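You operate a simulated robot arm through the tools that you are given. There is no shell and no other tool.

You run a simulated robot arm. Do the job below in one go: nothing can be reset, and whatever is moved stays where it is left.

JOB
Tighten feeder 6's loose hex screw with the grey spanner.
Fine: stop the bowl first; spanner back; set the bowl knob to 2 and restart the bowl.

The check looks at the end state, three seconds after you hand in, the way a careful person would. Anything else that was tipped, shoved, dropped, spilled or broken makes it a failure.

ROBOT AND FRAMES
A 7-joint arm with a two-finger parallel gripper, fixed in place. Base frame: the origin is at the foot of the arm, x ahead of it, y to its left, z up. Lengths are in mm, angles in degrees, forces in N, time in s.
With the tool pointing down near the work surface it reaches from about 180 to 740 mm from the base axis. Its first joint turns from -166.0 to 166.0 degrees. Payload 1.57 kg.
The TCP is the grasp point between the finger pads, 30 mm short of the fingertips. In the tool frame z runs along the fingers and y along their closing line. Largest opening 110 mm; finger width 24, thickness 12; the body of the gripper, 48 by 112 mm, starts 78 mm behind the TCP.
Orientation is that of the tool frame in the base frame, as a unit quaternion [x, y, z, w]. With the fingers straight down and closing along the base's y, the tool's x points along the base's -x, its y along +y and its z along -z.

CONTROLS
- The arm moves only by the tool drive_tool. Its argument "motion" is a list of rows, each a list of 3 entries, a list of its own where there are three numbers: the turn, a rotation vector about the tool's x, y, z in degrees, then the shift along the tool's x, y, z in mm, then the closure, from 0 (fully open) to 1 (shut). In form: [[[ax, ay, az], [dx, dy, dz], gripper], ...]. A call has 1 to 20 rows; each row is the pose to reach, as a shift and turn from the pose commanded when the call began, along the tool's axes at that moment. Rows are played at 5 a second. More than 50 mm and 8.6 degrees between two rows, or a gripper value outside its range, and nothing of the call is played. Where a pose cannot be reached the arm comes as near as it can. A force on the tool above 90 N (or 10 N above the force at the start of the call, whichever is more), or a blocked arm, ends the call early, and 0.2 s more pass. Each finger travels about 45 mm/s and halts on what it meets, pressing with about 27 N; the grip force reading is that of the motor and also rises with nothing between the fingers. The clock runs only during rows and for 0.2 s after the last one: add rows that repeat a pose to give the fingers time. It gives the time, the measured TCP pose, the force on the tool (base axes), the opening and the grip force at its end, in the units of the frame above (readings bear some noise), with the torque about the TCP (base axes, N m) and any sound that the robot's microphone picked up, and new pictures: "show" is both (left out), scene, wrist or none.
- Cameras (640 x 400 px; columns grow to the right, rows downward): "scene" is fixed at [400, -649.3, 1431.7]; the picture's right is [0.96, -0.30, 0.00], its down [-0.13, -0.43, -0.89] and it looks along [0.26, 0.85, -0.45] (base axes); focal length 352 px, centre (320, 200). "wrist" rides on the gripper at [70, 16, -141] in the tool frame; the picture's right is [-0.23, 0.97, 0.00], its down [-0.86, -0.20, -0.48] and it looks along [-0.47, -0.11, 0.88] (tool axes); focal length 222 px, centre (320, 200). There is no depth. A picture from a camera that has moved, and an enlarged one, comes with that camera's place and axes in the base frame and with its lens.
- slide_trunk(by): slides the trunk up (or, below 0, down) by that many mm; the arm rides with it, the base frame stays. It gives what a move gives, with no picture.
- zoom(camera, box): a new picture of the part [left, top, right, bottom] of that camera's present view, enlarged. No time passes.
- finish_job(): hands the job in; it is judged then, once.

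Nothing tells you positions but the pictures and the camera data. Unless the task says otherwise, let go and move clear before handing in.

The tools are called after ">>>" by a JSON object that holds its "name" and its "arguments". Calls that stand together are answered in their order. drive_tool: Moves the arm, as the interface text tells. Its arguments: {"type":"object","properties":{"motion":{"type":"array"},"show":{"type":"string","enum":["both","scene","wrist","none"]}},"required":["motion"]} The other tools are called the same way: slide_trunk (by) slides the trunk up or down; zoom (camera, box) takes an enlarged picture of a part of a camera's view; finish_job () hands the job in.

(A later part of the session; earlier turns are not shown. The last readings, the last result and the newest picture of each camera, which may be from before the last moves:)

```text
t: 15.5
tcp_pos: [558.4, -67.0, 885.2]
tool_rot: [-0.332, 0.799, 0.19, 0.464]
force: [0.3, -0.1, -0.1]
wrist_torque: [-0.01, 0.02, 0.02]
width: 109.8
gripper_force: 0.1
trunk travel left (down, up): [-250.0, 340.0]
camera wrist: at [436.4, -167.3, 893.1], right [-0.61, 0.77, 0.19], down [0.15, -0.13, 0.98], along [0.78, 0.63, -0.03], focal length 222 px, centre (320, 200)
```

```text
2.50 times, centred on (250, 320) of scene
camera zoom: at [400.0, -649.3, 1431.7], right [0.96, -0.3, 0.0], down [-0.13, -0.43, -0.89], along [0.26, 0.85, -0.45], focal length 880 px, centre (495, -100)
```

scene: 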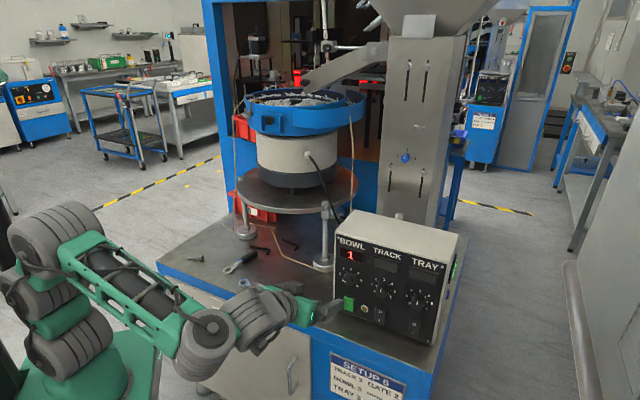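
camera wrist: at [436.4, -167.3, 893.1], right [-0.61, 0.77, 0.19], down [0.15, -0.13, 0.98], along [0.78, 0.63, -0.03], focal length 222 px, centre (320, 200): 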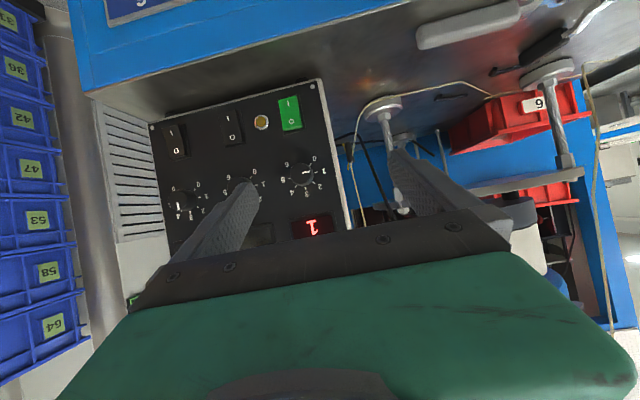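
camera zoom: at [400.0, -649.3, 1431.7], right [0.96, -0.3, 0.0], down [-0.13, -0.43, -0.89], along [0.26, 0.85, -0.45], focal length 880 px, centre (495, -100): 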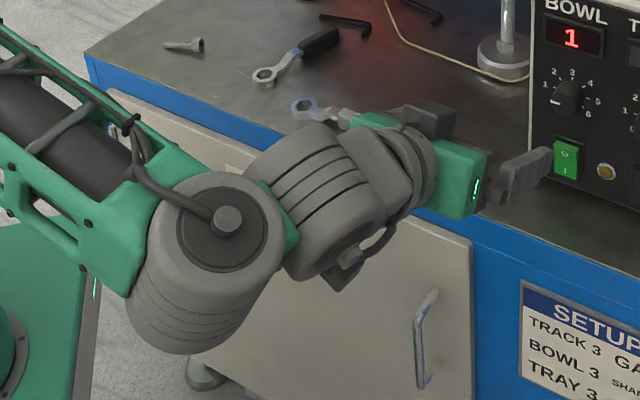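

The panel is in clear view (upside down). The bowl rocker has I pressed in and the O end standing out, and the knob points at 1. I'll close the fingers to use as a pusher and check the pose-reading noise.

>>> {"name": "drive_tool", "arguments": {"motion": [[[0, 0, 0], [0, 0, 0], 0.5], [[0, 0, 0], [0, 0, 0], 1], [[0, 0, 0], [0, 0, 0], 1], [[0, 0, 0], [0, 0, 0], 1], [[0, 0, 0], [0, 0, 0], 1], [[0, 0, 0], [0, 0, 0], 1], [[0, 0, 0], [0, 0, 0], 1]], "show": "none"}}

>>> {"name": "drive_tool", "arguments": {"motion": [[[0, 0, 0], [0, 0, 0], 1]], "show": "wrist"}}

```text
t: 17.1
tcp_pos: [559.8, -67.1, 885.1]
tool_rot: [-0.333, 0.798, 0.192, 0.464]
force: [0.1, 0.8, 0.6]
wrist_torque: [0.02, 0.0, -0.02]
width: 0.0
gripper_force: 17.5
trunk travel left (down, up): [-250.0, 340.0]
```

```text
t: 17.5
tcp_pos: [559.2, -65.8, 884.2]
tool_rot: [-0.334, 0.798, 0.192, 0.463]
force: [0.2, -0.3, -0.2]
wrist_torque: [0.01, -0.03, 0.01]
width: 0.3
gripper_force: 20.9
trunk travel left (down, up): [-250.0, 340.0]
camera wrist: at [436.3, -167.0, 893.1], right [-0.61, 0.77, 0.19], down [0.15, -0.13, 0.98], along [0.78, 0.63, -0.03], focal length 222 px, centre (320, 200)
```

wrist: 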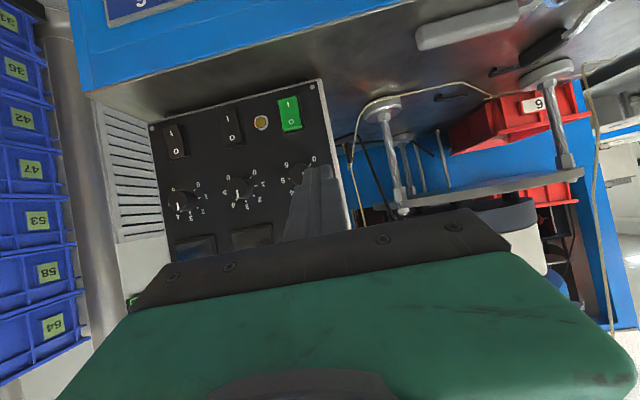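

Noise is about 1 mm. I'll approach to roughly 35 mm in front of the O half of the bowl switch and look again.

>>> {"name": "drive_tool", "arguments": {"motion": [[[0, 0, 0], [11.5, -7.5, 27.1], 1], [[0, 0, 0], [23, -15, 54.3], 1], [[0, 0, 0], [34.6, -22.4, 81.4], 1], [[0, 0, 0], [46.1, -29.9, 108.6], 1], [[0, 0, 0], [57.6, -37.4, 135.7], 1], [[0, 0, 0], [57.6, -37.4, 135.7], 1]], "show": "both"}}

```text
t: 18.9
tcp_pos: [647.8, -33.1, 767.0]
tool_rot: [-0.332, 0.799, 0.191, 0.463]
force: [0.0, 0.1, -0.1]
wrist_torque: [0.03, -0.03, 0.01]
width: 0.0
gripper_force: 21.1
trunk travel left (down, up): [-250.0, 340.0]
camera wrist: at [523.1, -132.7, 775.2], right [-0.61, 0.77, 0.19], down [0.15, -0.13, 0.98], along [0.78, 0.63, -0.03], focal length 222 px, centre (320, 200)
```

scene: 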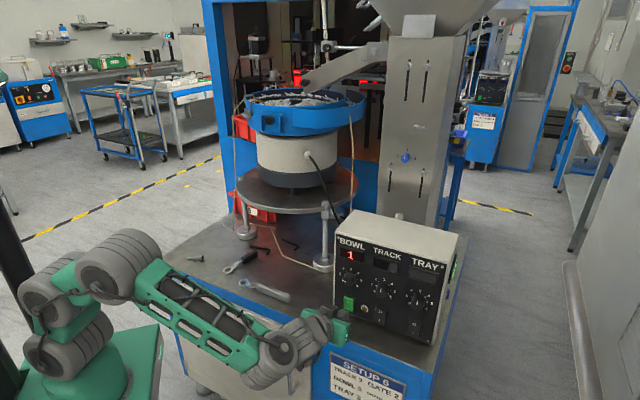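
wrist: 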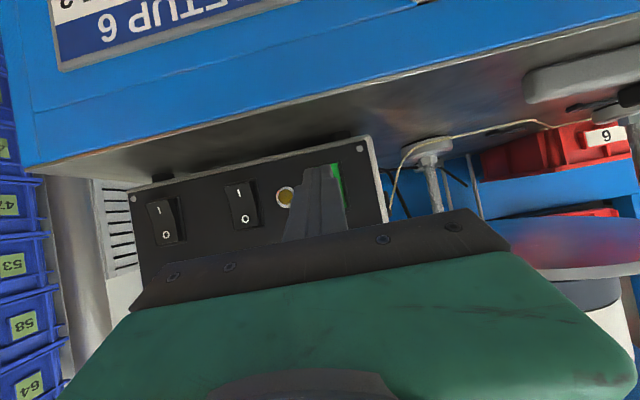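

>>> {"name": "zoom", "arguments": {"camera": "wrist", "box": [260, 130, 400, 230]}}

>>> {"name": "zoom", "arguments": {"camera": "scene", "box": [310, 265, 400, 345]}}

```text
4.00 times, centred on (330, 180) of wrist
camera zoom: at [523.1, -132.7, 775.2], right [-0.61, 0.77, 0.19], down [0.15, -0.13, 0.98], along [0.78, 0.63, -0.03], focal length 888 px, centre (280, 280)
```

zoom: 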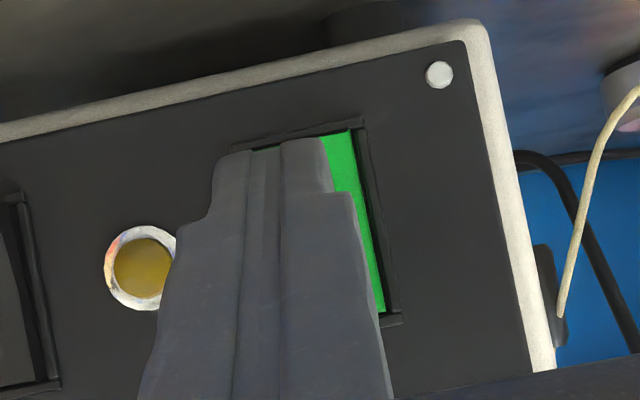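

```text
5.00 times, centred on (355, 305) of scene
camera zoom: at [400.0, -649.3, 1431.7], right [0.96, -0.3, 0.0], down [-0.13, -0.43, -0.89], along [0.26, 0.85, -0.45], focal length 1759 px, centre (145, -325)
```

zoom: 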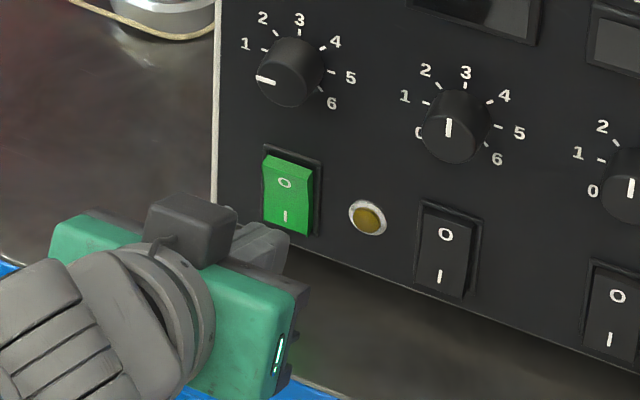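

The O end stands out roughly 20 mm at about (685,11,768). I'll shift slightly up and left, then press slowly straight into the panel on the O half while watching the force.

>>> {"name": "drive_tool", "arguments": {"motion": [[[0, 0, 0], [-6.1, 4.5, -3.5], 1], [[0, 0, 0], [-11.1, 4.5, 5.2], 1], [[0, 0, 0], [-16.1, 4.5, 13.8], 1], [[0, 0, 0], [-19.1, 4.5, 19], 1], [[0, 0, 0], [-21.1, 4.5, 22.5], 1]], "show": "both"}}

>>> {"name": "zoom", "arguments": {"camera": "scene", "box": [310, 235, 400, 345]}}

>>> {"name": "zoom", "arguments": {"camera": "wrist", "box": [260, 110, 400, 230]}}

```text
t: 20.3
tcp_pos: [660.1, -13.3, 774.1]
tool_rot: [-0.333, 0.8, 0.191, 0.461]
force: [-74.3, -55.0, 21.6]
wrist_torque: [0.15, -0.24, 0.45]
width: 0.2
gripper_force: 21.1
trunk travel left (down, up): [-250.0, 340.0]
stopped in row 5: the force on the tool passed its limit at 92 N (the readings are from after the stop); the commanded pose is now the measured one
camera wrist: at [536.4, -113.8, 784.4], right [-0.61, 0.77, 0.2], down [0.15, -0.13, 0.98], along [0.78, 0.63, -0.04], focal length 222 px, centre (320, 200)
```

scene: 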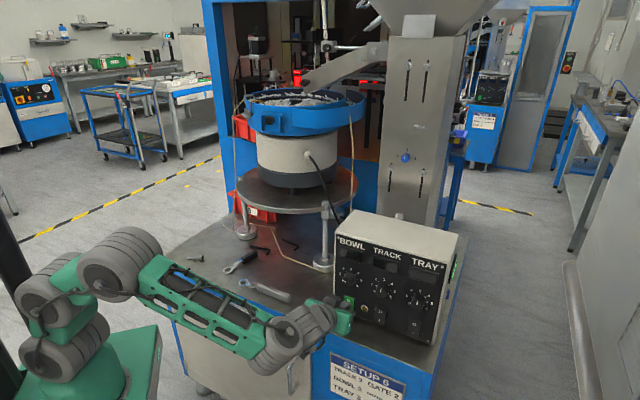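
wrist: 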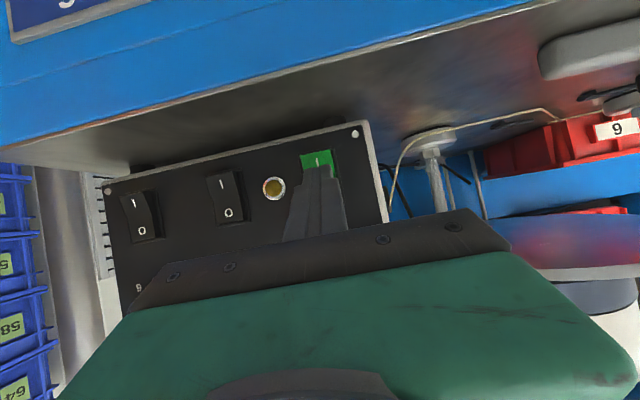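

```text
3.64 times, centred on (355, 290) of scene
camera zoom: at [400.0, -649.3, 1431.7], right [0.96, -0.3, 0.0], down [-0.13, -0.43, -0.89], along [0.26, 0.85, -0.45], focal length 1279 px, centre (193, -127)
```

zoom: 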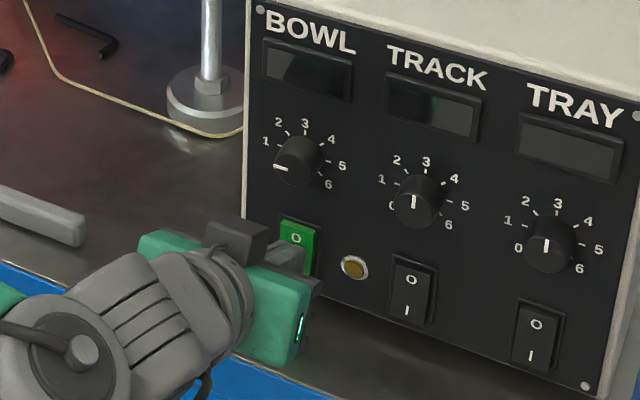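

```text
3.33 times, centred on (330, 170) of wrist
camera zoom: at [536.4, -113.8, 784.4], right [-0.61, 0.77, 0.2], down [0.15, -0.13, 0.98], along [0.78, 0.63, -0.04], focal length 740 px, centre (287, 300)
```

zoom: 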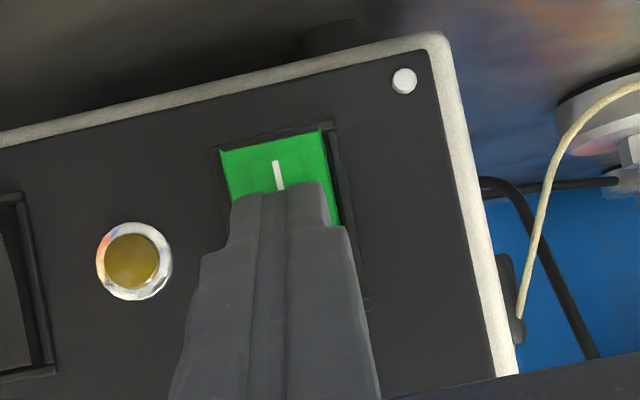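

The BOWL display has gone dark, so the bowl is stopped. I'll back straight off the switch and check it stays at O and that the box hasn't moved.

>>> {"name": "drive_tool", "arguments": {"motion": [[[0, 0, 0], [5, 0, -8.7], 1], [[0, 0, 0], [15, 0, -26], 1], [[0, 0, 0], [30, 0, -52], 1], [[0, 0, 0], [45, 0, -78], 1], [[0, 0, 0], [45, 0, -78], 1]], "show": "both"}}

>>> {"name": "zoom", "arguments": {"camera": "scene", "box": [310, 235, 400, 345]}}

>>> {"name": "zoom", "arguments": {"camera": "wrist", "box": [200, 110, 400, 230]}}

>>> {"name": "zoom", "arguments": {"camera": "scene", "box": [320, 200, 480, 300]}}

```text
t: 21.5
tcp_pos: [600.8, -70.2, 771.5]
tool_rot: [-0.336, 0.8, 0.194, 0.459]
force: [-0.1, -0.8, 0.5]
wrist_torque: [-0.02, -0.04, 0.0]
width: 0.1
gripper_force: 21.3
trunk travel left (down, up): [-250.0, 340.0]
camera wrist: at [478.7, -170.8, 782.9], right [-0.61, 0.76, 0.2], down [0.16, -0.13, 0.98], along [0.77, 0.63, -0.04], focal length 222 px, centre (320, 200)
```

scene: 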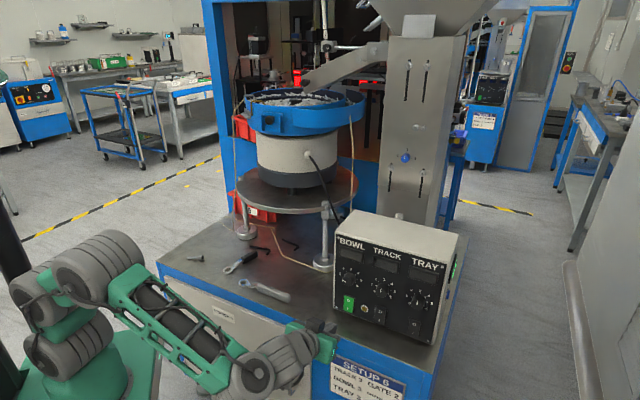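
wrist: 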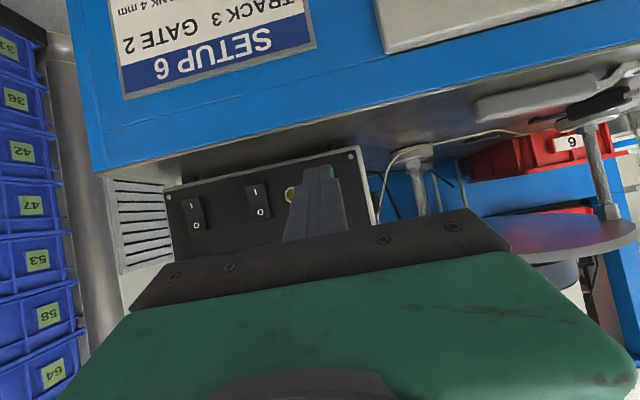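

```text
3.64 times, centred on (355, 290) of scene
camera zoom: at [400.0, -649.3, 1431.7], right [0.96, -0.3, 0.0], down [-0.13, -0.43, -0.89], along [0.26, 0.85, -0.45], focal length 1279 px, centre (193, -127)
```

zoom: 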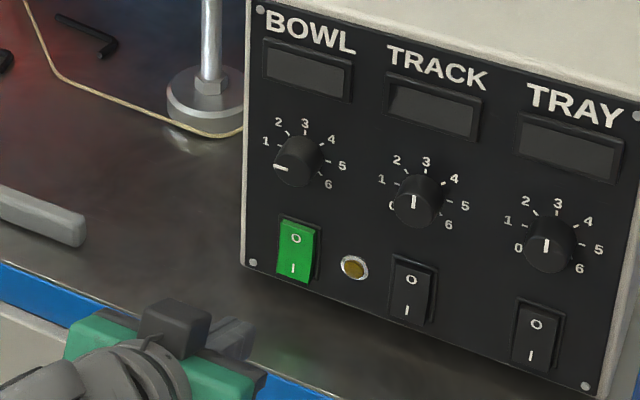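

```text
3.20 times, centred on (300, 170) of wrist
camera zoom: at [478.7, -170.8, 782.9], right [-0.61, 0.76, 0.2], down [0.16, -0.13, 0.98], along [0.77, 0.63, -0.04], focal length 711 px, centre (384, 296)
```

zoom: 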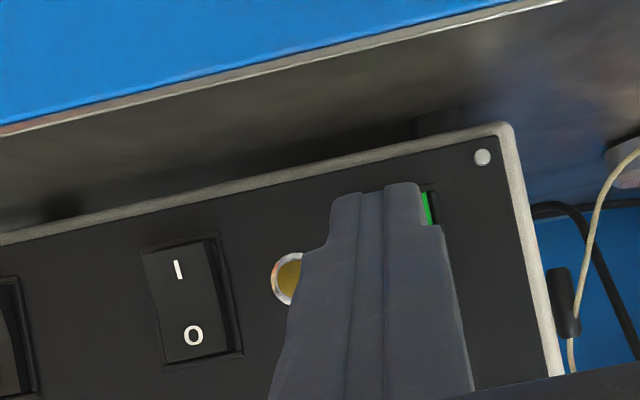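

```text
4.00 times, centred on (400, 250) of scene
camera zoom: at [400.0, -649.3, 1431.7], right [0.96, -0.3, 0.0], down [-0.13, -0.43, -0.89], along [0.26, 0.85, -0.45], focal length 1407 px, centre (0, 0)
```

zoom: 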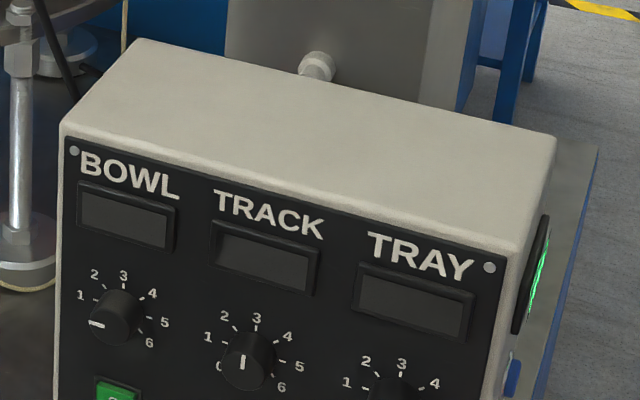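

Bowl is stopped and the box hasn't shifted. Next I'll un-tilt and rise, and head over the grey spanner to measure it from above.

>>> {"name": "drive_tool", "arguments": {"motion": [[[0, 6, 0], [-11.5, 17.8, -5.9], 1], [[0, 12, 0], [-22.9, 35.5, -11.7], 0.8], [[0, 18, 0], [-34.4, 53.3, -17.6], 0.6], [[0, 24, 0], [-45.8, 71, -23.4], 0.4], [[0, 30, 0], [-57.3, 88.8, -29.3], 0.2], [[0, 36, 0], [-68.8, 106.5, -35.1], 0], [[0, 42, 0], [-80.2, 124.3, -41], 0], [[0, 48, 0], [-91.7, 142, -46.8], 0], [[0, 54, 0], [-103.1, 159.8, -52.7], 0], [[0, 60, 0], [-114.6, 177.5, -58.5], 0], [[0, 60, 0], [-114.6, 177.5, -58.5], 0]], "show": "wrist"}}

```text
t: 23.9
tcp_pos: [480.2, 60.5, 899.5]
tool_rot: [-0.387, 0.922, -0.001, -0.004]
force: [0.4, -0.4, 0.4]
wrist_torque: [-0.01, -0.03, -0.02]
width: 109.9
gripper_force: 0.0
trunk travel left (down, up): [-250.0, 340.0]
camera wrist: at [420.2, 23.5, 1040.0], right [-0.54, 0.84, 0.0], down [0.74, 0.47, 0.47], along [0.4, 0.25, -0.88], focal length 222 px, centre (320, 200)
```

wrist: 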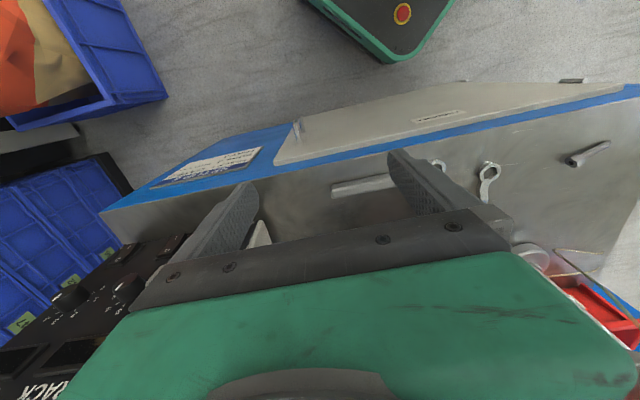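

>>> {"name": "drive_tool", "arguments": {"motion": [[[0, 0, -7.46], [-7.7, 4.8, 0.8], 0], [[0, 0, -14.92], [-15.5, 9.6, 1.6], 0], [[0, 0, -22.38], [-23.2, 14.4, 2.4], 0], [[0, 0, -29.83], [-30.9, 19.2, 3.2], 0], [[0, 0, -37.29], [-38.7, 24, 4], 0], [[0, 0, -44.75], [-46.4, 28.8, 4.8], 0], [[0, 0, -52.21], [-54.1, 33.5, 5.5], 0], [[0, 0, -59.67], [-61.9, 38.3, 6.3], 0], [[0, 0, -67.13], [-69.6, 43.1, 7.1], 0], [[0, 0, -74.58], [-77.3, 47.9, 7.9], 0], [[0, 0, -82.04], [-85.1, 52.7, 8.7], 0], [[0, 0, -89.5], [-92.8, 57.5, 9.5], 0], [[0, 0, -89.5], [-92.8, 57.5, 9.5], 0]], "show": "both"}}

```text
t: 26.7
tcp_pos: [505.4, 164.2, 889.3]
tool_rot: [0.924, -0.383, -0.001, 0.003]
force: [-0.1, -0.2, -0.2]
wrist_torque: [-0.02, -0.01, 0.01]
width: 110.0
gripper_force: 0.1
trunk travel left (down, up): [-250.0, 340.0]
camera wrist: at [543.1, 105.1, 1029.6], right [-0.85, -0.53, 0.01], down [-0.46, 0.75, 0.48], along [-0.26, 0.4, -0.88], focal length 222 px, centre (320, 200)
```

scene: 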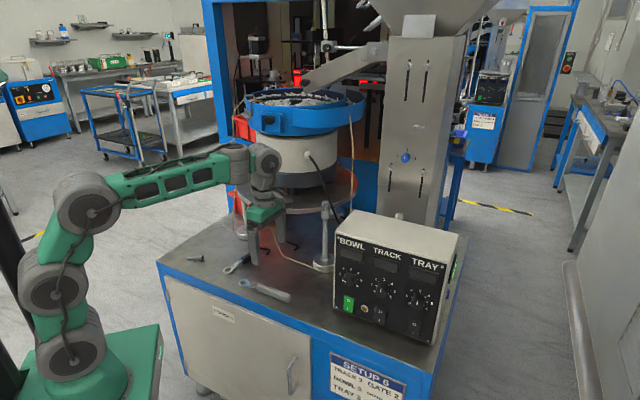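
wrist: 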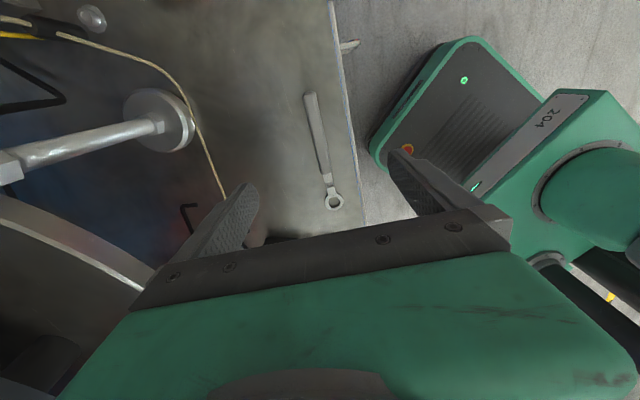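

Rotation worked; the spanner lies right below between the fingers. I'll zoom in to measure it.

>>> {"name": "zoom", "arguments": {"camera": "wrist", "box": [270, 80, 390, 225]}}

>>> {"name": "zoom", "arguments": {"camera": "wrist", "box": [310, 180, 358, 215]}}

>>> {"name": "zoom", "arguments": {"camera": "scene", "box": [230, 270, 300, 310]}}

```text
2.76 times, centred on (330, 152) of wrist
camera zoom: at [543.1, 105.1, 1029.6], right [-0.85, -0.53, 0.01], down [-0.46, 0.75, 0.48], along [-0.26, 0.4, -0.88], focal length 613 px, centre (292, 331)
```

zoom: 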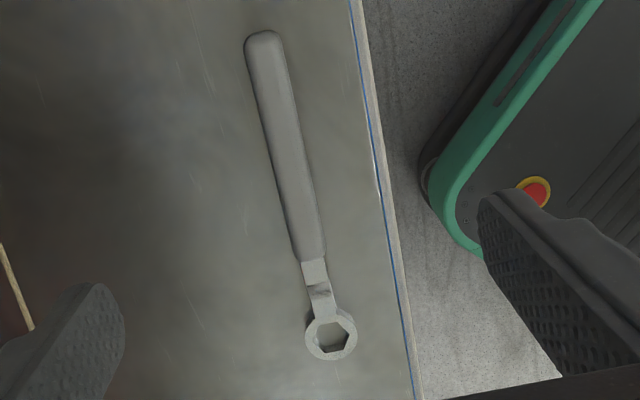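

```text
11.43 times, centred on (334, 198) of wrist
camera zoom: at [543.1, 105.1, 1029.6], right [-0.85, -0.53, 0.01], down [-0.46, 0.75, 0.48], along [-0.26, 0.4, -0.88], focal length 2538 px, centre (160, 229)
```

zoom: 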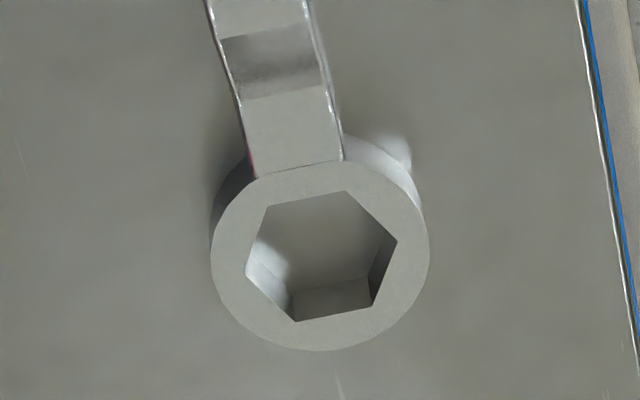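

```text
9.14 times, centred on (265, 290) of scene
camera zoom: at [400.0, -649.3, 1431.7], right [0.96, -0.3, 0.0], down [-0.13, -0.43, -0.89], along [0.26, 0.85, -0.45], focal length 3217 px, centre (823, -623)
```

zoom: 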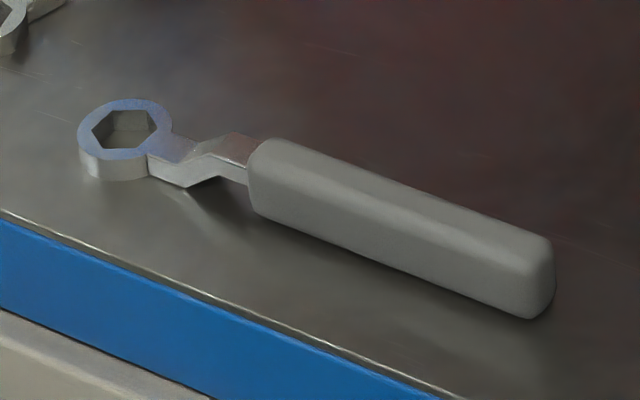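

Spanner: ring centre near (431,243), handle axis from (473,200) to (543,130), lying at z≈703–724. I'll descend with open fingers over the handle to just above grip height and check.

>>> {"name": "drive_tool", "arguments": {"motion": [[[0.36, 0, 0], [-3, -2.3, 30], 0], [[0.36, 0, 0], [-3, -2.3, 60], 0], [[0.36, 0, 0], [-3, -2.3, 90], 0], [[0.36, 0, 0], [-3, -2.3, 115], 0], [[0.36, 0, 0], [-3, -2.3, 135], 0], [[0.36, 0, 0], [-3, -2.3, 143], 0], [[0.36, 0, 0], [-3, -2.3, 143], 0]], "show": "both"}}

>>> {"name": "zoom", "arguments": {"camera": "scene", "box": [225, 250, 305, 310]}}

>>> {"name": "zoom", "arguments": {"camera": "wrist", "box": [220, 60, 460, 240]}}

```text
t: 28.3
tcp_pos: [505.7, 168.2, 745.9]
tool_rot: [0.924, -0.383, -0.001, -0.002]
force: [0.9, -0.3, 0.2]
wrist_torque: [-0.01, 0.0, -0.02]
width: 110.0
gripper_force: 0.1
trunk travel left (down, up): [-250.0, 340.0]
camera wrist: at [542.0, 107.8, 885.7], right [-0.85, -0.53, 0.0], down [-0.46, 0.75, 0.48], along [-0.25, 0.41, -0.88], focal length 222 px, centre (320, 200)
```

scene: 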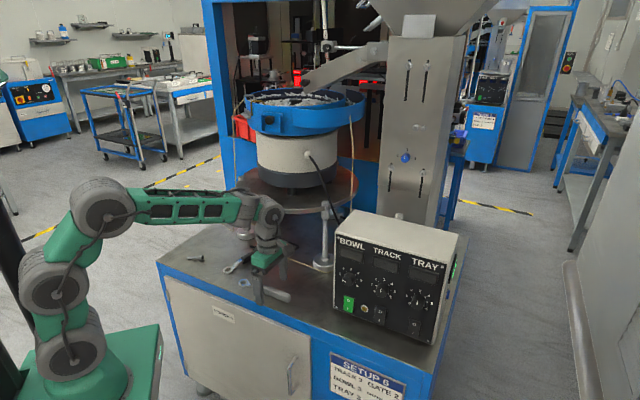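
wrist: 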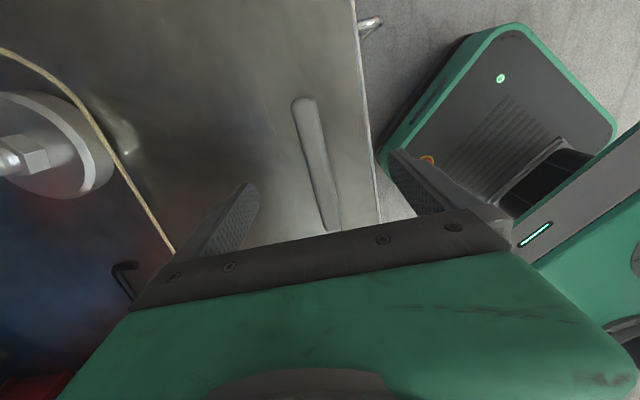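

```text
6.67 times, centred on (265, 280) of scene
camera zoom: at [400.0, -649.3, 1431.7], right [0.96, -0.3, 0.0], down [-0.13, -0.43, -0.89], along [0.26, 0.85, -0.45], focal length 2346 px, centre (687, -333)
```

zoom: 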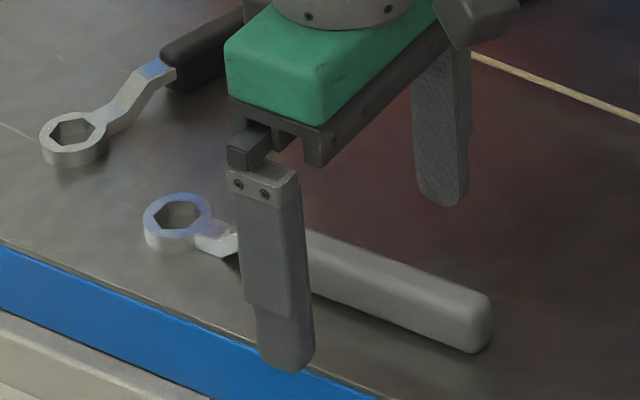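

```text
2.22 times, centred on (340, 150) of wrist
camera zoom: at [542.0, 107.8, 885.7], right [-0.85, -0.53, 0.0], down [-0.46, 0.75, 0.48], along [-0.25, 0.41, -0.88], focal length 494 px, centre (276, 311)
```

zoom: 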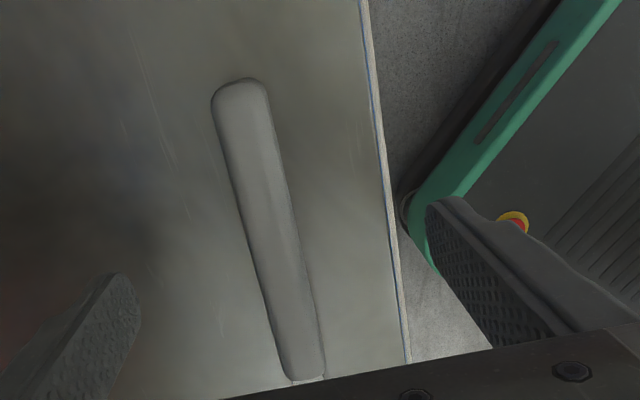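

Clearance looks right. I'll go down another 7 mm, close gently on the handle and see the width.

>>> {"name": "drive_tool", "arguments": {"motion": [[[0, 0, 0], [0, 1.3, 3.5], 0], [[0, 0, 0], [0, 1.3, 7], 0], [[0, 0, 0], [0, 1.3, 7], 0.4], [[0, 0, 0], [0, 1.3, 7], 0.6], [[0, 0, 0], [0, 1.3, 7], 0.75], [[0, 0, 0], [0, 1.3, 7], 0.85], [[0, 0, 0], [0, 1.3, 7], 0.95], [[0, 0, 0], [0, 1.3, 7], 1], [[0, 0, 0], [0, 1.3, 7], 1], [[0, 0, 0], [0, 1.3, 7], 1], [[0, 0, 0], [0, 1.3, 7], 1]], "show": "both"}}

>>> {"name": "zoom", "arguments": {"camera": "scene", "box": [225, 250, 305, 310]}}

```text
t: 30.7
tcp_pos: [503.3, 168.5, 738.5]
tool_rot: [0.924, -0.383, 0.0, -0.001]
force: [0.6, 0.0, 0.1]
wrist_torque: [0.0, -0.01, -0.04]
width: 17.7
gripper_force: 27.1
trunk travel left (down, up): [-250.0, 340.0]
camera wrist: at [540.5, 107.1, 879.5], right [-0.85, -0.53, 0.0], down [-0.46, 0.75, 0.48], along [-0.25, 0.41, -0.88], focal length 222 px, centre (320, 200)
```

scene: 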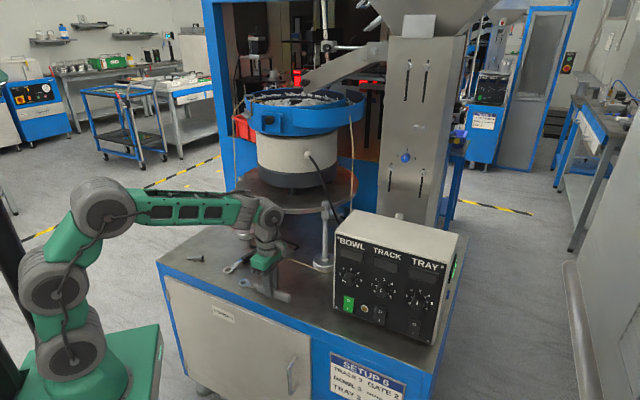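
wrist: 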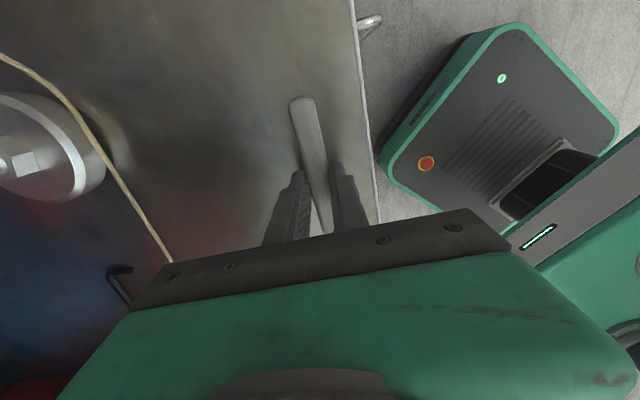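

```text
6.67 times, centred on (265, 280) of scene
camera zoom: at [400.0, -649.3, 1431.7], right [0.96, -0.3, 0.0], down [-0.13, -0.43, -0.89], along [0.26, 0.85, -0.45], focal length 2346 px, centre (687, -333)
```

zoom: 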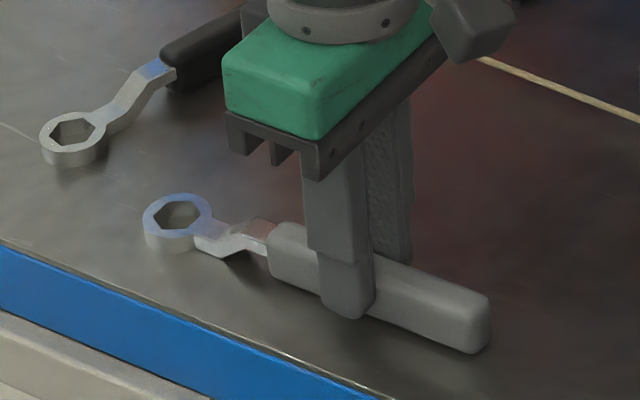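

Handle gripped (17.7 mm). I'll lift gently and check that the spanner stays level and firm in the fingers.

>>> {"name": "drive_tool", "arguments": {"motion": [[[0, 0, 0], [0, 0, -5], 1], [[0, 0, 0], [0, 0, -15], 1], [[0, 0, 0], [0, 0, -30], 1], [[0, 0, 0], [0, 0, -50], 1], [[0, 0, 0], [0, 0, -50], 1]], "show": "both"}}

>>> {"name": "zoom", "arguments": {"camera": "scene", "box": [220, 230, 310, 300]}}

```text
t: 31.9
tcp_pos: [503.5, 169.2, 790.5]
tool_rot: [0.924, -0.384, 0.0, 0.0]
force: [0.3, -0.3, -1.0]
wrist_torque: [-0.03, -0.01, -0.02]
width: 17.2
gripper_force: 26.6
trunk travel left (down, up): [-250.0, 340.0]
camera wrist: at [540.5, 108.3, 932.3], right [-0.85, -0.53, 0.0], down [-0.46, 0.75, 0.48], along [-0.25, 0.41, -0.88], focal length 222 px, centre (320, 200)
```

scene: 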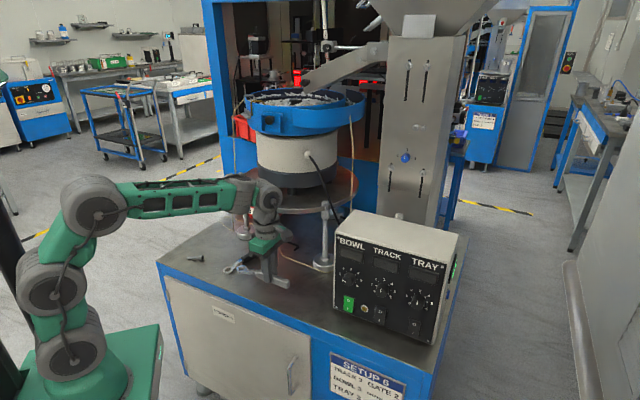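
wrist: 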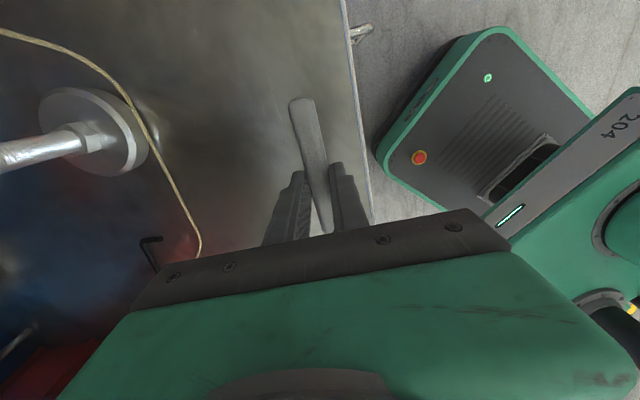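

```text
5.71 times, centred on (265, 265) of scene
camera zoom: at [400.0, -649.3, 1431.7], right [0.96, -0.3, 0.0], down [-0.13, -0.43, -0.89], along [0.26, 0.85, -0.45], focal length 2011 px, centre (634, -171)
```

zoom: 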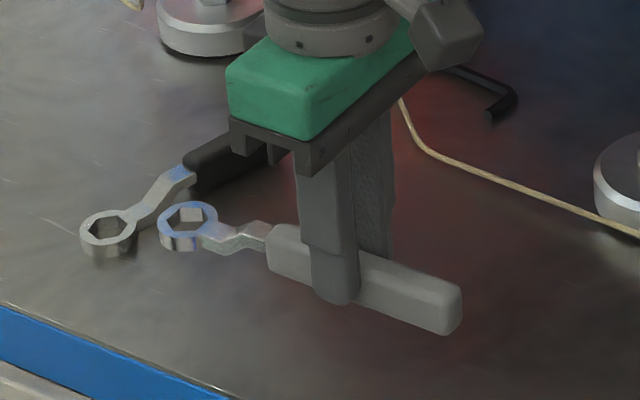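

The spanner is held level. To keep a comfortable arm posture at the screw's height (z≈940), I'll raise the trunk 230 mm with the spanner in hand; space above is clear.

>>> {"name": "slide_trunk", "arguments": {"by": 230}}

```text
t: 34.3
tcp_pos: [504.7, 170.3, 1021.3]
tool_rot: [0.924, -0.383, 0.0, -0.001]
force: [0.9, 0.0, -0.6]
wrist_torque: [-0.01, 0.0, -0.02]
width: 17.3
gripper_force: 26.8
trunk travel left (down, up): [-480.0, 110.0]
```

Now I'll carry the spanner round on the robot's side at z≈1020, well away from the hose, to a waiting spot left of the screw.

>>> {"name": "drive_tool", "arguments": {"motion": [[[0, 0, 5], [-23.9, 13.1, 0], 1], [[0, 0, 10], [-47.8, 26.2, 0], 1], [[0, 0, 15], [-71.6, 39.2, 0], 1], [[0, 0, 20], [-95.5, 52.3, 0], 1], [[0, 0, 26.7], [-120.2, 46.4, 0], 1], [[0, 0, 33.3], [-145, 40.5, 0], 1], [[0, 0, 40], [-169.7, 34.7, 0], 1], [[0, 0, 46.7], [-194.4, 28.8, 0], 1], [[0, 0, 53.3], [-219.2, 22.9, 0], 1], [[0, 0, 60], [-243.9, 17, 0], 1], [[0, 0, 65.8], [-259.2, 1.7, 0], 1], [[0, 0, 71.7], [-274.6, -13.7, 0], 1], [[0, 0, 77.5], [-289.9, -29, 0], 1], [[0, 0, 83.3], [-305.2, -44.3, 0], 1], [[0, 0, 89.2], [-320.6, -59.7, 0], 1], [[0, 0, 95], [-335.9, -75, 0], 1], [[0, 0, 95], [-335.9, -75, 0], 1]], "show": "both"}}

>>> {"name": "zoom", "arguments": {"camera": "scene", "box": [160, 80, 320, 200]}}

```text
t: 37.9
tcp_pos: [319.6, 458.3, 1022.2]
tool_rot: [-0.341, 0.94, 0.001, 0.001]
force: [-0.5, 0.4, -0.9]
wrist_torque: [-0.01, 0.05, 0.0]
width: 17.1
gripper_force: 26.7
trunk travel left (down, up): [-480.0, 110.0]
camera wrist: at [255.2, 426.4, 1162.9], right [-0.45, 0.89, 0.0], down [0.78, 0.39, 0.48], along [0.43, 0.22, -0.88], focal length 222 px, centre (320, 200)
```

scene: 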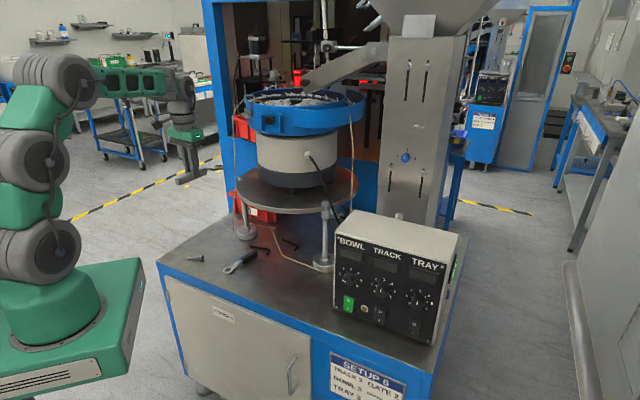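
wrist: 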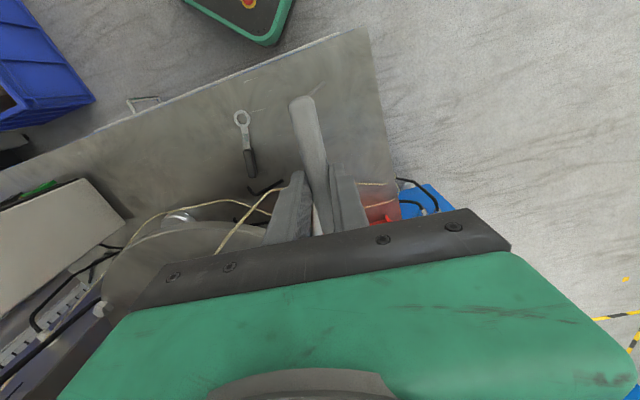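

```text
3.33 times, centred on (240, 140) of scene
camera zoom: at [400.0, -649.3, 1431.7], right [0.96, -0.3, 0.0], down [-0.13, -0.43, -0.89], along [0.26, 0.85, -0.45], focal length 1173 px, centre (587, 400)
```

zoom: 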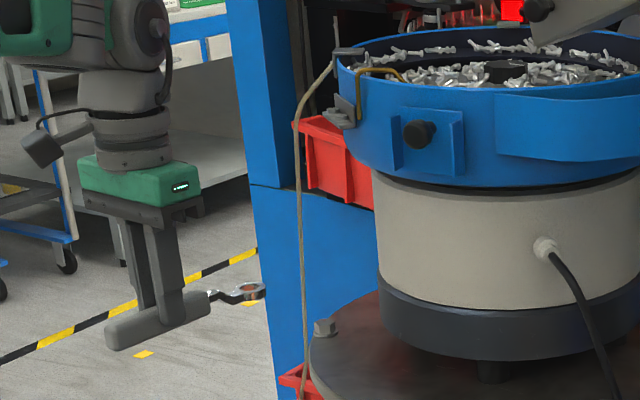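

>>> {"name": "zoom", "arguments": {"camera": "wrist", "box": [200, 150, 420, 270]}}

>>> {"name": "zoom", "arguments": {"camera": "scene", "box": [200, 85, 280, 245]}}

>>> {"name": "zoom", "arguments": {"camera": "scene", "box": [205, 140, 255, 185]}}

```text
2.91 times, centred on (310, 210) of wrist
camera zoom: at [255.2, 426.4, 1162.9], right [-0.45, 0.89, 0.0], down [0.78, 0.39, 0.48], along [0.43, 0.22, -0.88], focal length 646 px, centre (349, 171)
```

zoom: 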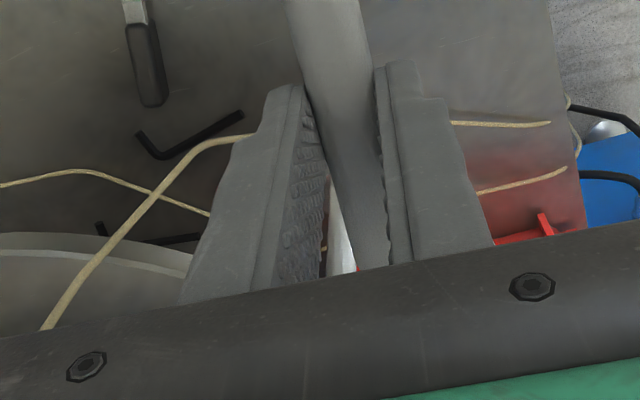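

```text
2.50 times, centred on (240, 165) of scene
camera zoom: at [400.0, -649.3, 1431.7], right [0.96, -0.3, 0.0], down [-0.13, -0.43, -0.89], along [0.26, 0.85, -0.45], focal length 880 px, centre (520, 288)
```

zoom: 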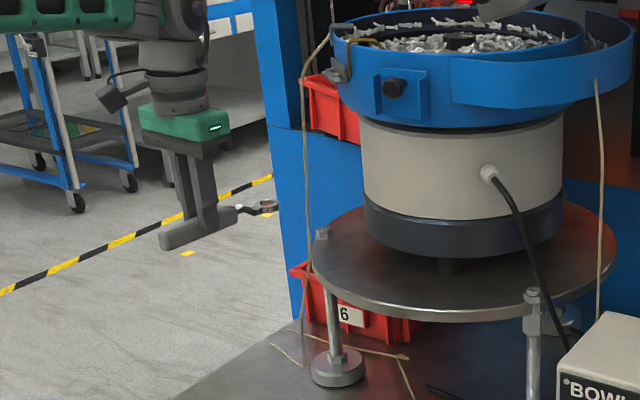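

```text
8.89 times, centred on (230, 162) of scene
camera zoom: at [400.0, -649.3, 1431.7], right [0.96, -0.3, 0.0], down [-0.13, -0.43, -0.89], along [0.26, 0.85, -0.45], focal length 3128 px, centre (1120, 533)
```

zoom: 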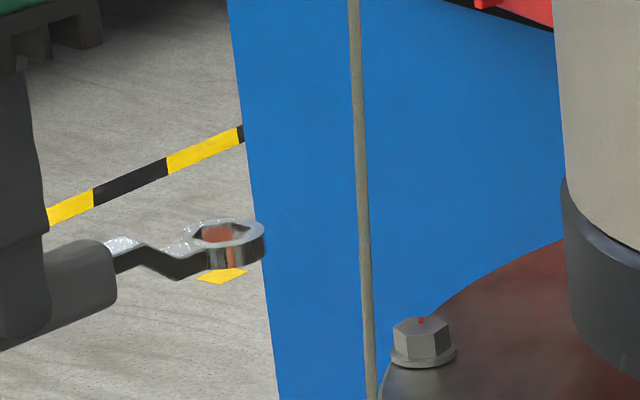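

The hose geometry is confirmed: it runs (424,426,855) → (441,407,950) → (450,395,1105), leaving ~60 mm clearance. I'll bring the ring over the screw with the handle at about 200° and check alignment from the scene camera.

>>> {"name": "drive_tool", "arguments": {"motion": [[[0, 0, 4], [-12.4, -1.6, 0], 1], [[0, 0, 8], [-24.8, -3.2, 0], 1], [[0, 0, 12], [-37.3, -4.9, 0], 1], [[0, 0, 16], [-49.7, -6.5, 0], 1], [[0, 0, 20], [-62.1, -8.1, 0], 1], [[0, 0, 20], [-62.1, -8.1, 0], 1]], "show": "both"}}

>>> {"name": "zoom", "arguments": {"camera": "scene", "box": [205, 140, 269, 190]}}

>>> {"name": "zoom", "arguments": {"camera": "scene", "box": [225, 158, 257, 183]}}

>>> {"name": "zoom", "arguments": {"camera": "wrist", "box": [220, 130, 420, 255]}}

```text
t: 39.3
tcp_pos: [371.3, 492.4, 1022.1]
tool_rot: [-0.173, 0.985, 0.001, 0.001]
force: [-0.4, -0.4, -0.8]
wrist_torque: [-0.01, 0.03, -0.02]
width: 17.3
gripper_force: 26.8
trunk travel left (down, up): [-480.0, 110.0]
camera wrist: at [299.4, 484.7, 1162.4], right [-0.12, 0.99, 0.0], down [0.87, 0.1, 0.48], along [0.48, 0.06, -0.88], focal length 222 px, centre (320, 200)
```

scene: 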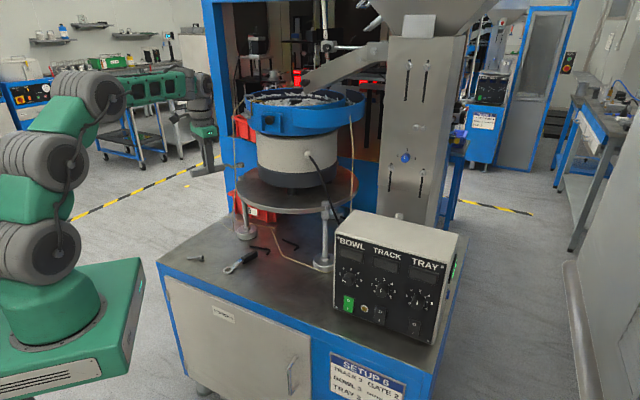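
wrist: 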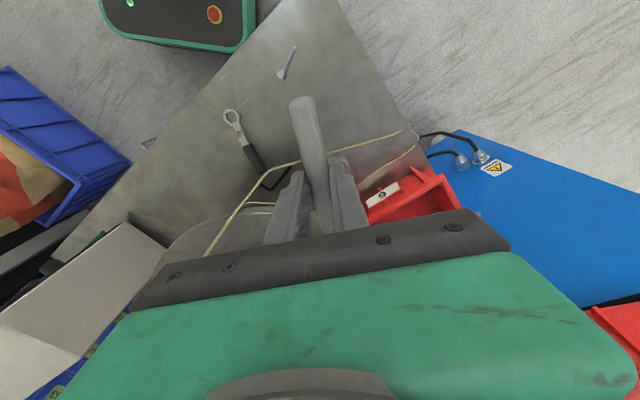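

```text
8.00 times, centred on (237, 165) of scene
camera zoom: at [400.0, -649.3, 1431.7], right [0.96, -0.3, 0.0], down [-0.13, -0.43, -0.89], along [0.26, 0.85, -0.45], focal length 2815 px, centre (984, 480)
```

zoom: 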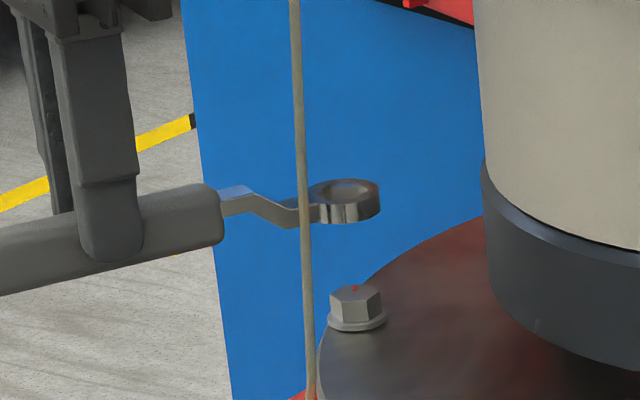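

```text
16.00 times, centred on (241, 170) of scene
camera zoom: at [400.0, -649.3, 1431.7], right [0.96, -0.3, 0.0], down [-0.13, -0.43, -0.89], along [0.26, 0.85, -0.45], focal length 5630 px, centre (1584, 672)
```

zoom: 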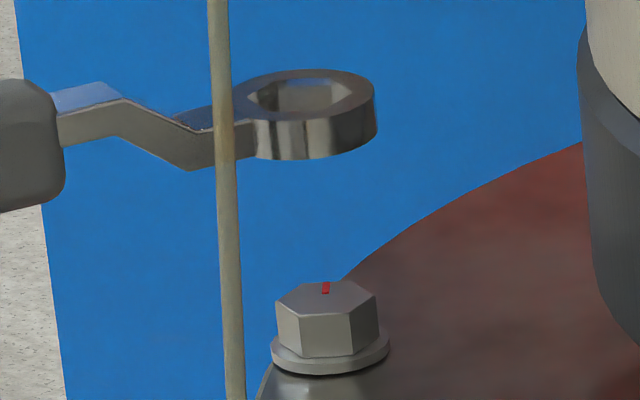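

```text
3.20 times, centred on (320, 192) of wrist
camera zoom: at [299.4, 484.7, 1162.4], right [-0.12, 0.99, 0.0], down [0.87, 0.1, 0.48], along [0.48, 0.06, -0.88], focal length 711 px, centre (320, 224)
```

zoom: 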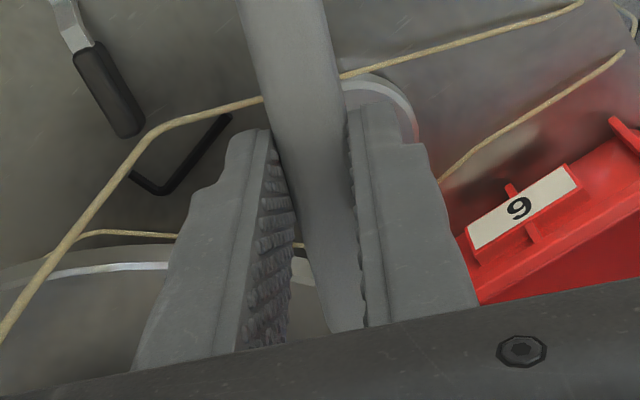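

Ring is nearly over the head. I'll lower it to just above the screw head and compare them directly.

>>> {"name": "drive_tool", "arguments": {"motion": [[[0, 0, 0], [-0.9, 0.6, 12], 1], [[0, 0, 0], [-0.9, 0.6, 24], 1], [[0, 0, 0], [-0.9, 0.6, 33], 1], [[0, 0, 0], [-0.9, 0.6, 33], 1]], "show": "wrist"}}

>>> {"name": "zoom", "arguments": {"camera": "scene", "box": [225, 163, 257, 188]}}

>>> {"name": "zoom", "arguments": {"camera": "scene", "box": [233, 170, 249, 182]}}

>>> {"name": "zoom", "arguments": {"camera": "wrist", "box": [290, 190, 350, 235]}}

```text
t: 40.3
tcp_pos: [372.2, 495.2, 989.1]
tool_rot: [-0.173, 0.985, 0.001, 0.0]
force: [0.0, -0.1, -1.4]
wrist_torque: [-0.01, 0.0, -0.02]
width: 17.2
gripper_force: 26.8
trunk travel left (down, up): [-480.0, 110.0]
camera wrist: at [300.0, 487.0, 1128.8], right [-0.12, 0.99, 0.0], down [0.87, 0.1, 0.48], along [0.48, 0.06, -0.88], focal length 222 px, centre (320, 200)
```

wrist: 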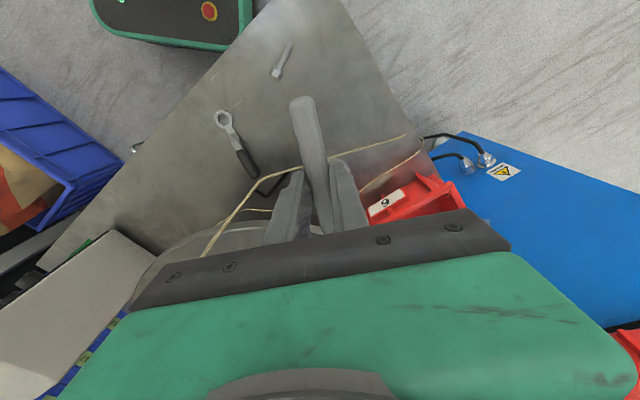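

```text
16.00 times, centred on (241, 176) of scene
camera zoom: at [400.0, -649.3, 1431.7], right [0.96, -0.3, 0.0], down [-0.13, -0.43, -0.89], along [0.26, 0.85, -0.45], focal length 5630 px, centre (1584, 592)
```

zoom: 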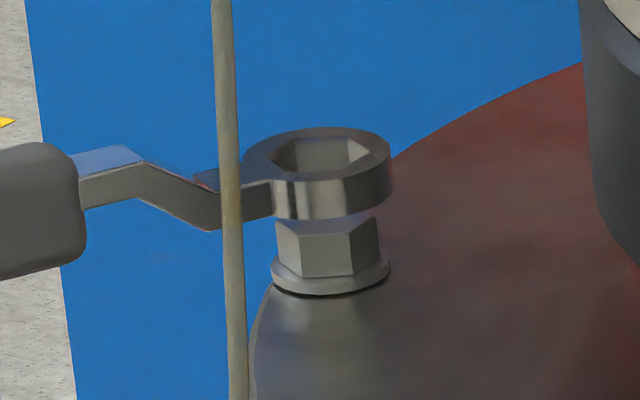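

```text
16.00 times, centred on (241, 176) of scene
camera zoom: at [400.0, -649.3, 1431.7], right [0.96, -0.3, 0.0], down [-0.13, -0.43, -0.89], along [0.26, 0.85, -0.45], focal length 5630 px, centre (1584, 584)
```

zoom: 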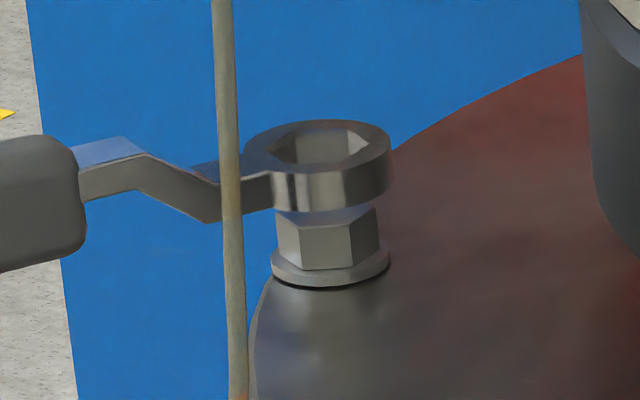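

```text
8.89 times, centred on (320, 212) of wrist
camera zoom: at [300.0, 487.0, 1128.8], right [-0.12, 0.99, 0.0], down [0.87, 0.1, 0.48], along [0.48, 0.06, -0.88], focal length 1974 px, centre (320, 89)
```

zoom: 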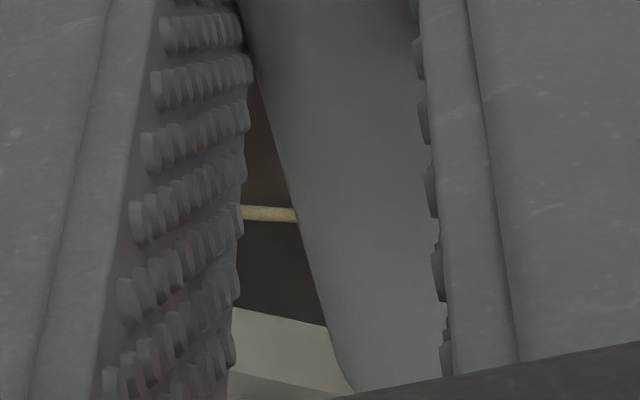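

Alignment in plan looks close, but I need to check hex orientation and fit more carefully before engaging. I'll raise the ring again to see the whole head.

>>> {"name": "drive_tool", "arguments": {"motion": [[[0, 0, 0], [0, 0, -12], 1], [[0, 0, 0], [0, 0, -24], 1], [[0, 0, 0], [0, 0, -24], 1]], "show": "none"}}

>>> {"name": "zoom", "arguments": {"camera": "scene", "box": [237, 165, 247, 172]}}

>>> {"name": "zoom", "arguments": {"camera": "scene", "box": [237, 174, 247, 181]}}

```text
t: 41.1
tcp_pos: [371.9, 494.3, 1011.8]
tool_rot: [-0.173, 0.985, 0.001, -0.001]
force: [0.0, 0.7, -0.6]
wrist_torque: [0.01, 0.02, -0.01]
width: 17.4
gripper_force: 26.9
trunk travel left (down, up): [-480.0, 110.0]
```

```text
16.00 times, centred on (242, 168) of scene
camera zoom: at [400.0, -649.3, 1431.7], right [0.96, -0.3, 0.0], down [-0.13, -0.43, -0.89], along [0.26, 0.85, -0.45], focal length 5630 px, centre (1568, 704)
```

zoom: 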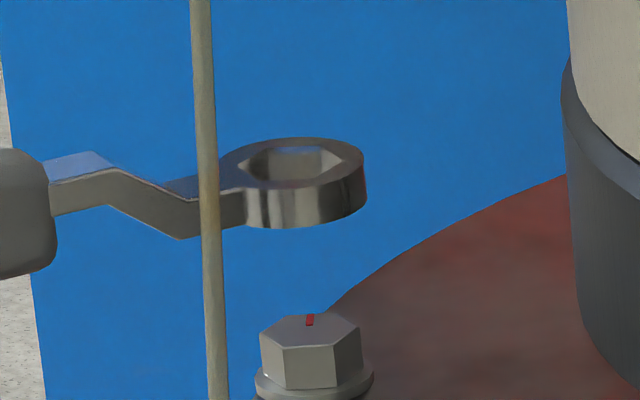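

```text
16.00 times, centred on (242, 178) of scene
camera zoom: at [400.0, -649.3, 1431.7], right [0.96, -0.3, 0.0], down [-0.13, -0.43, -0.89], along [0.26, 0.85, -0.45], focal length 5630 px, centre (1568, 560)
```

zoom: 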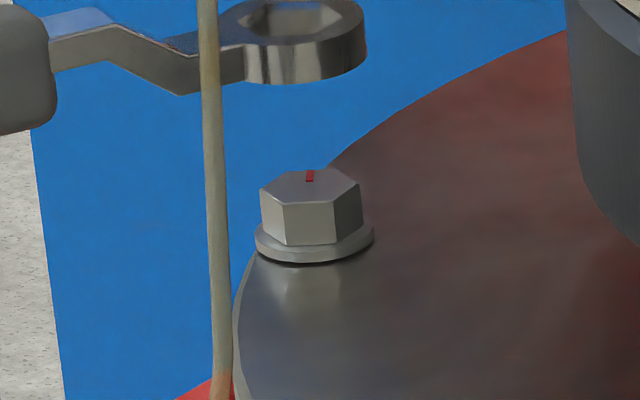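

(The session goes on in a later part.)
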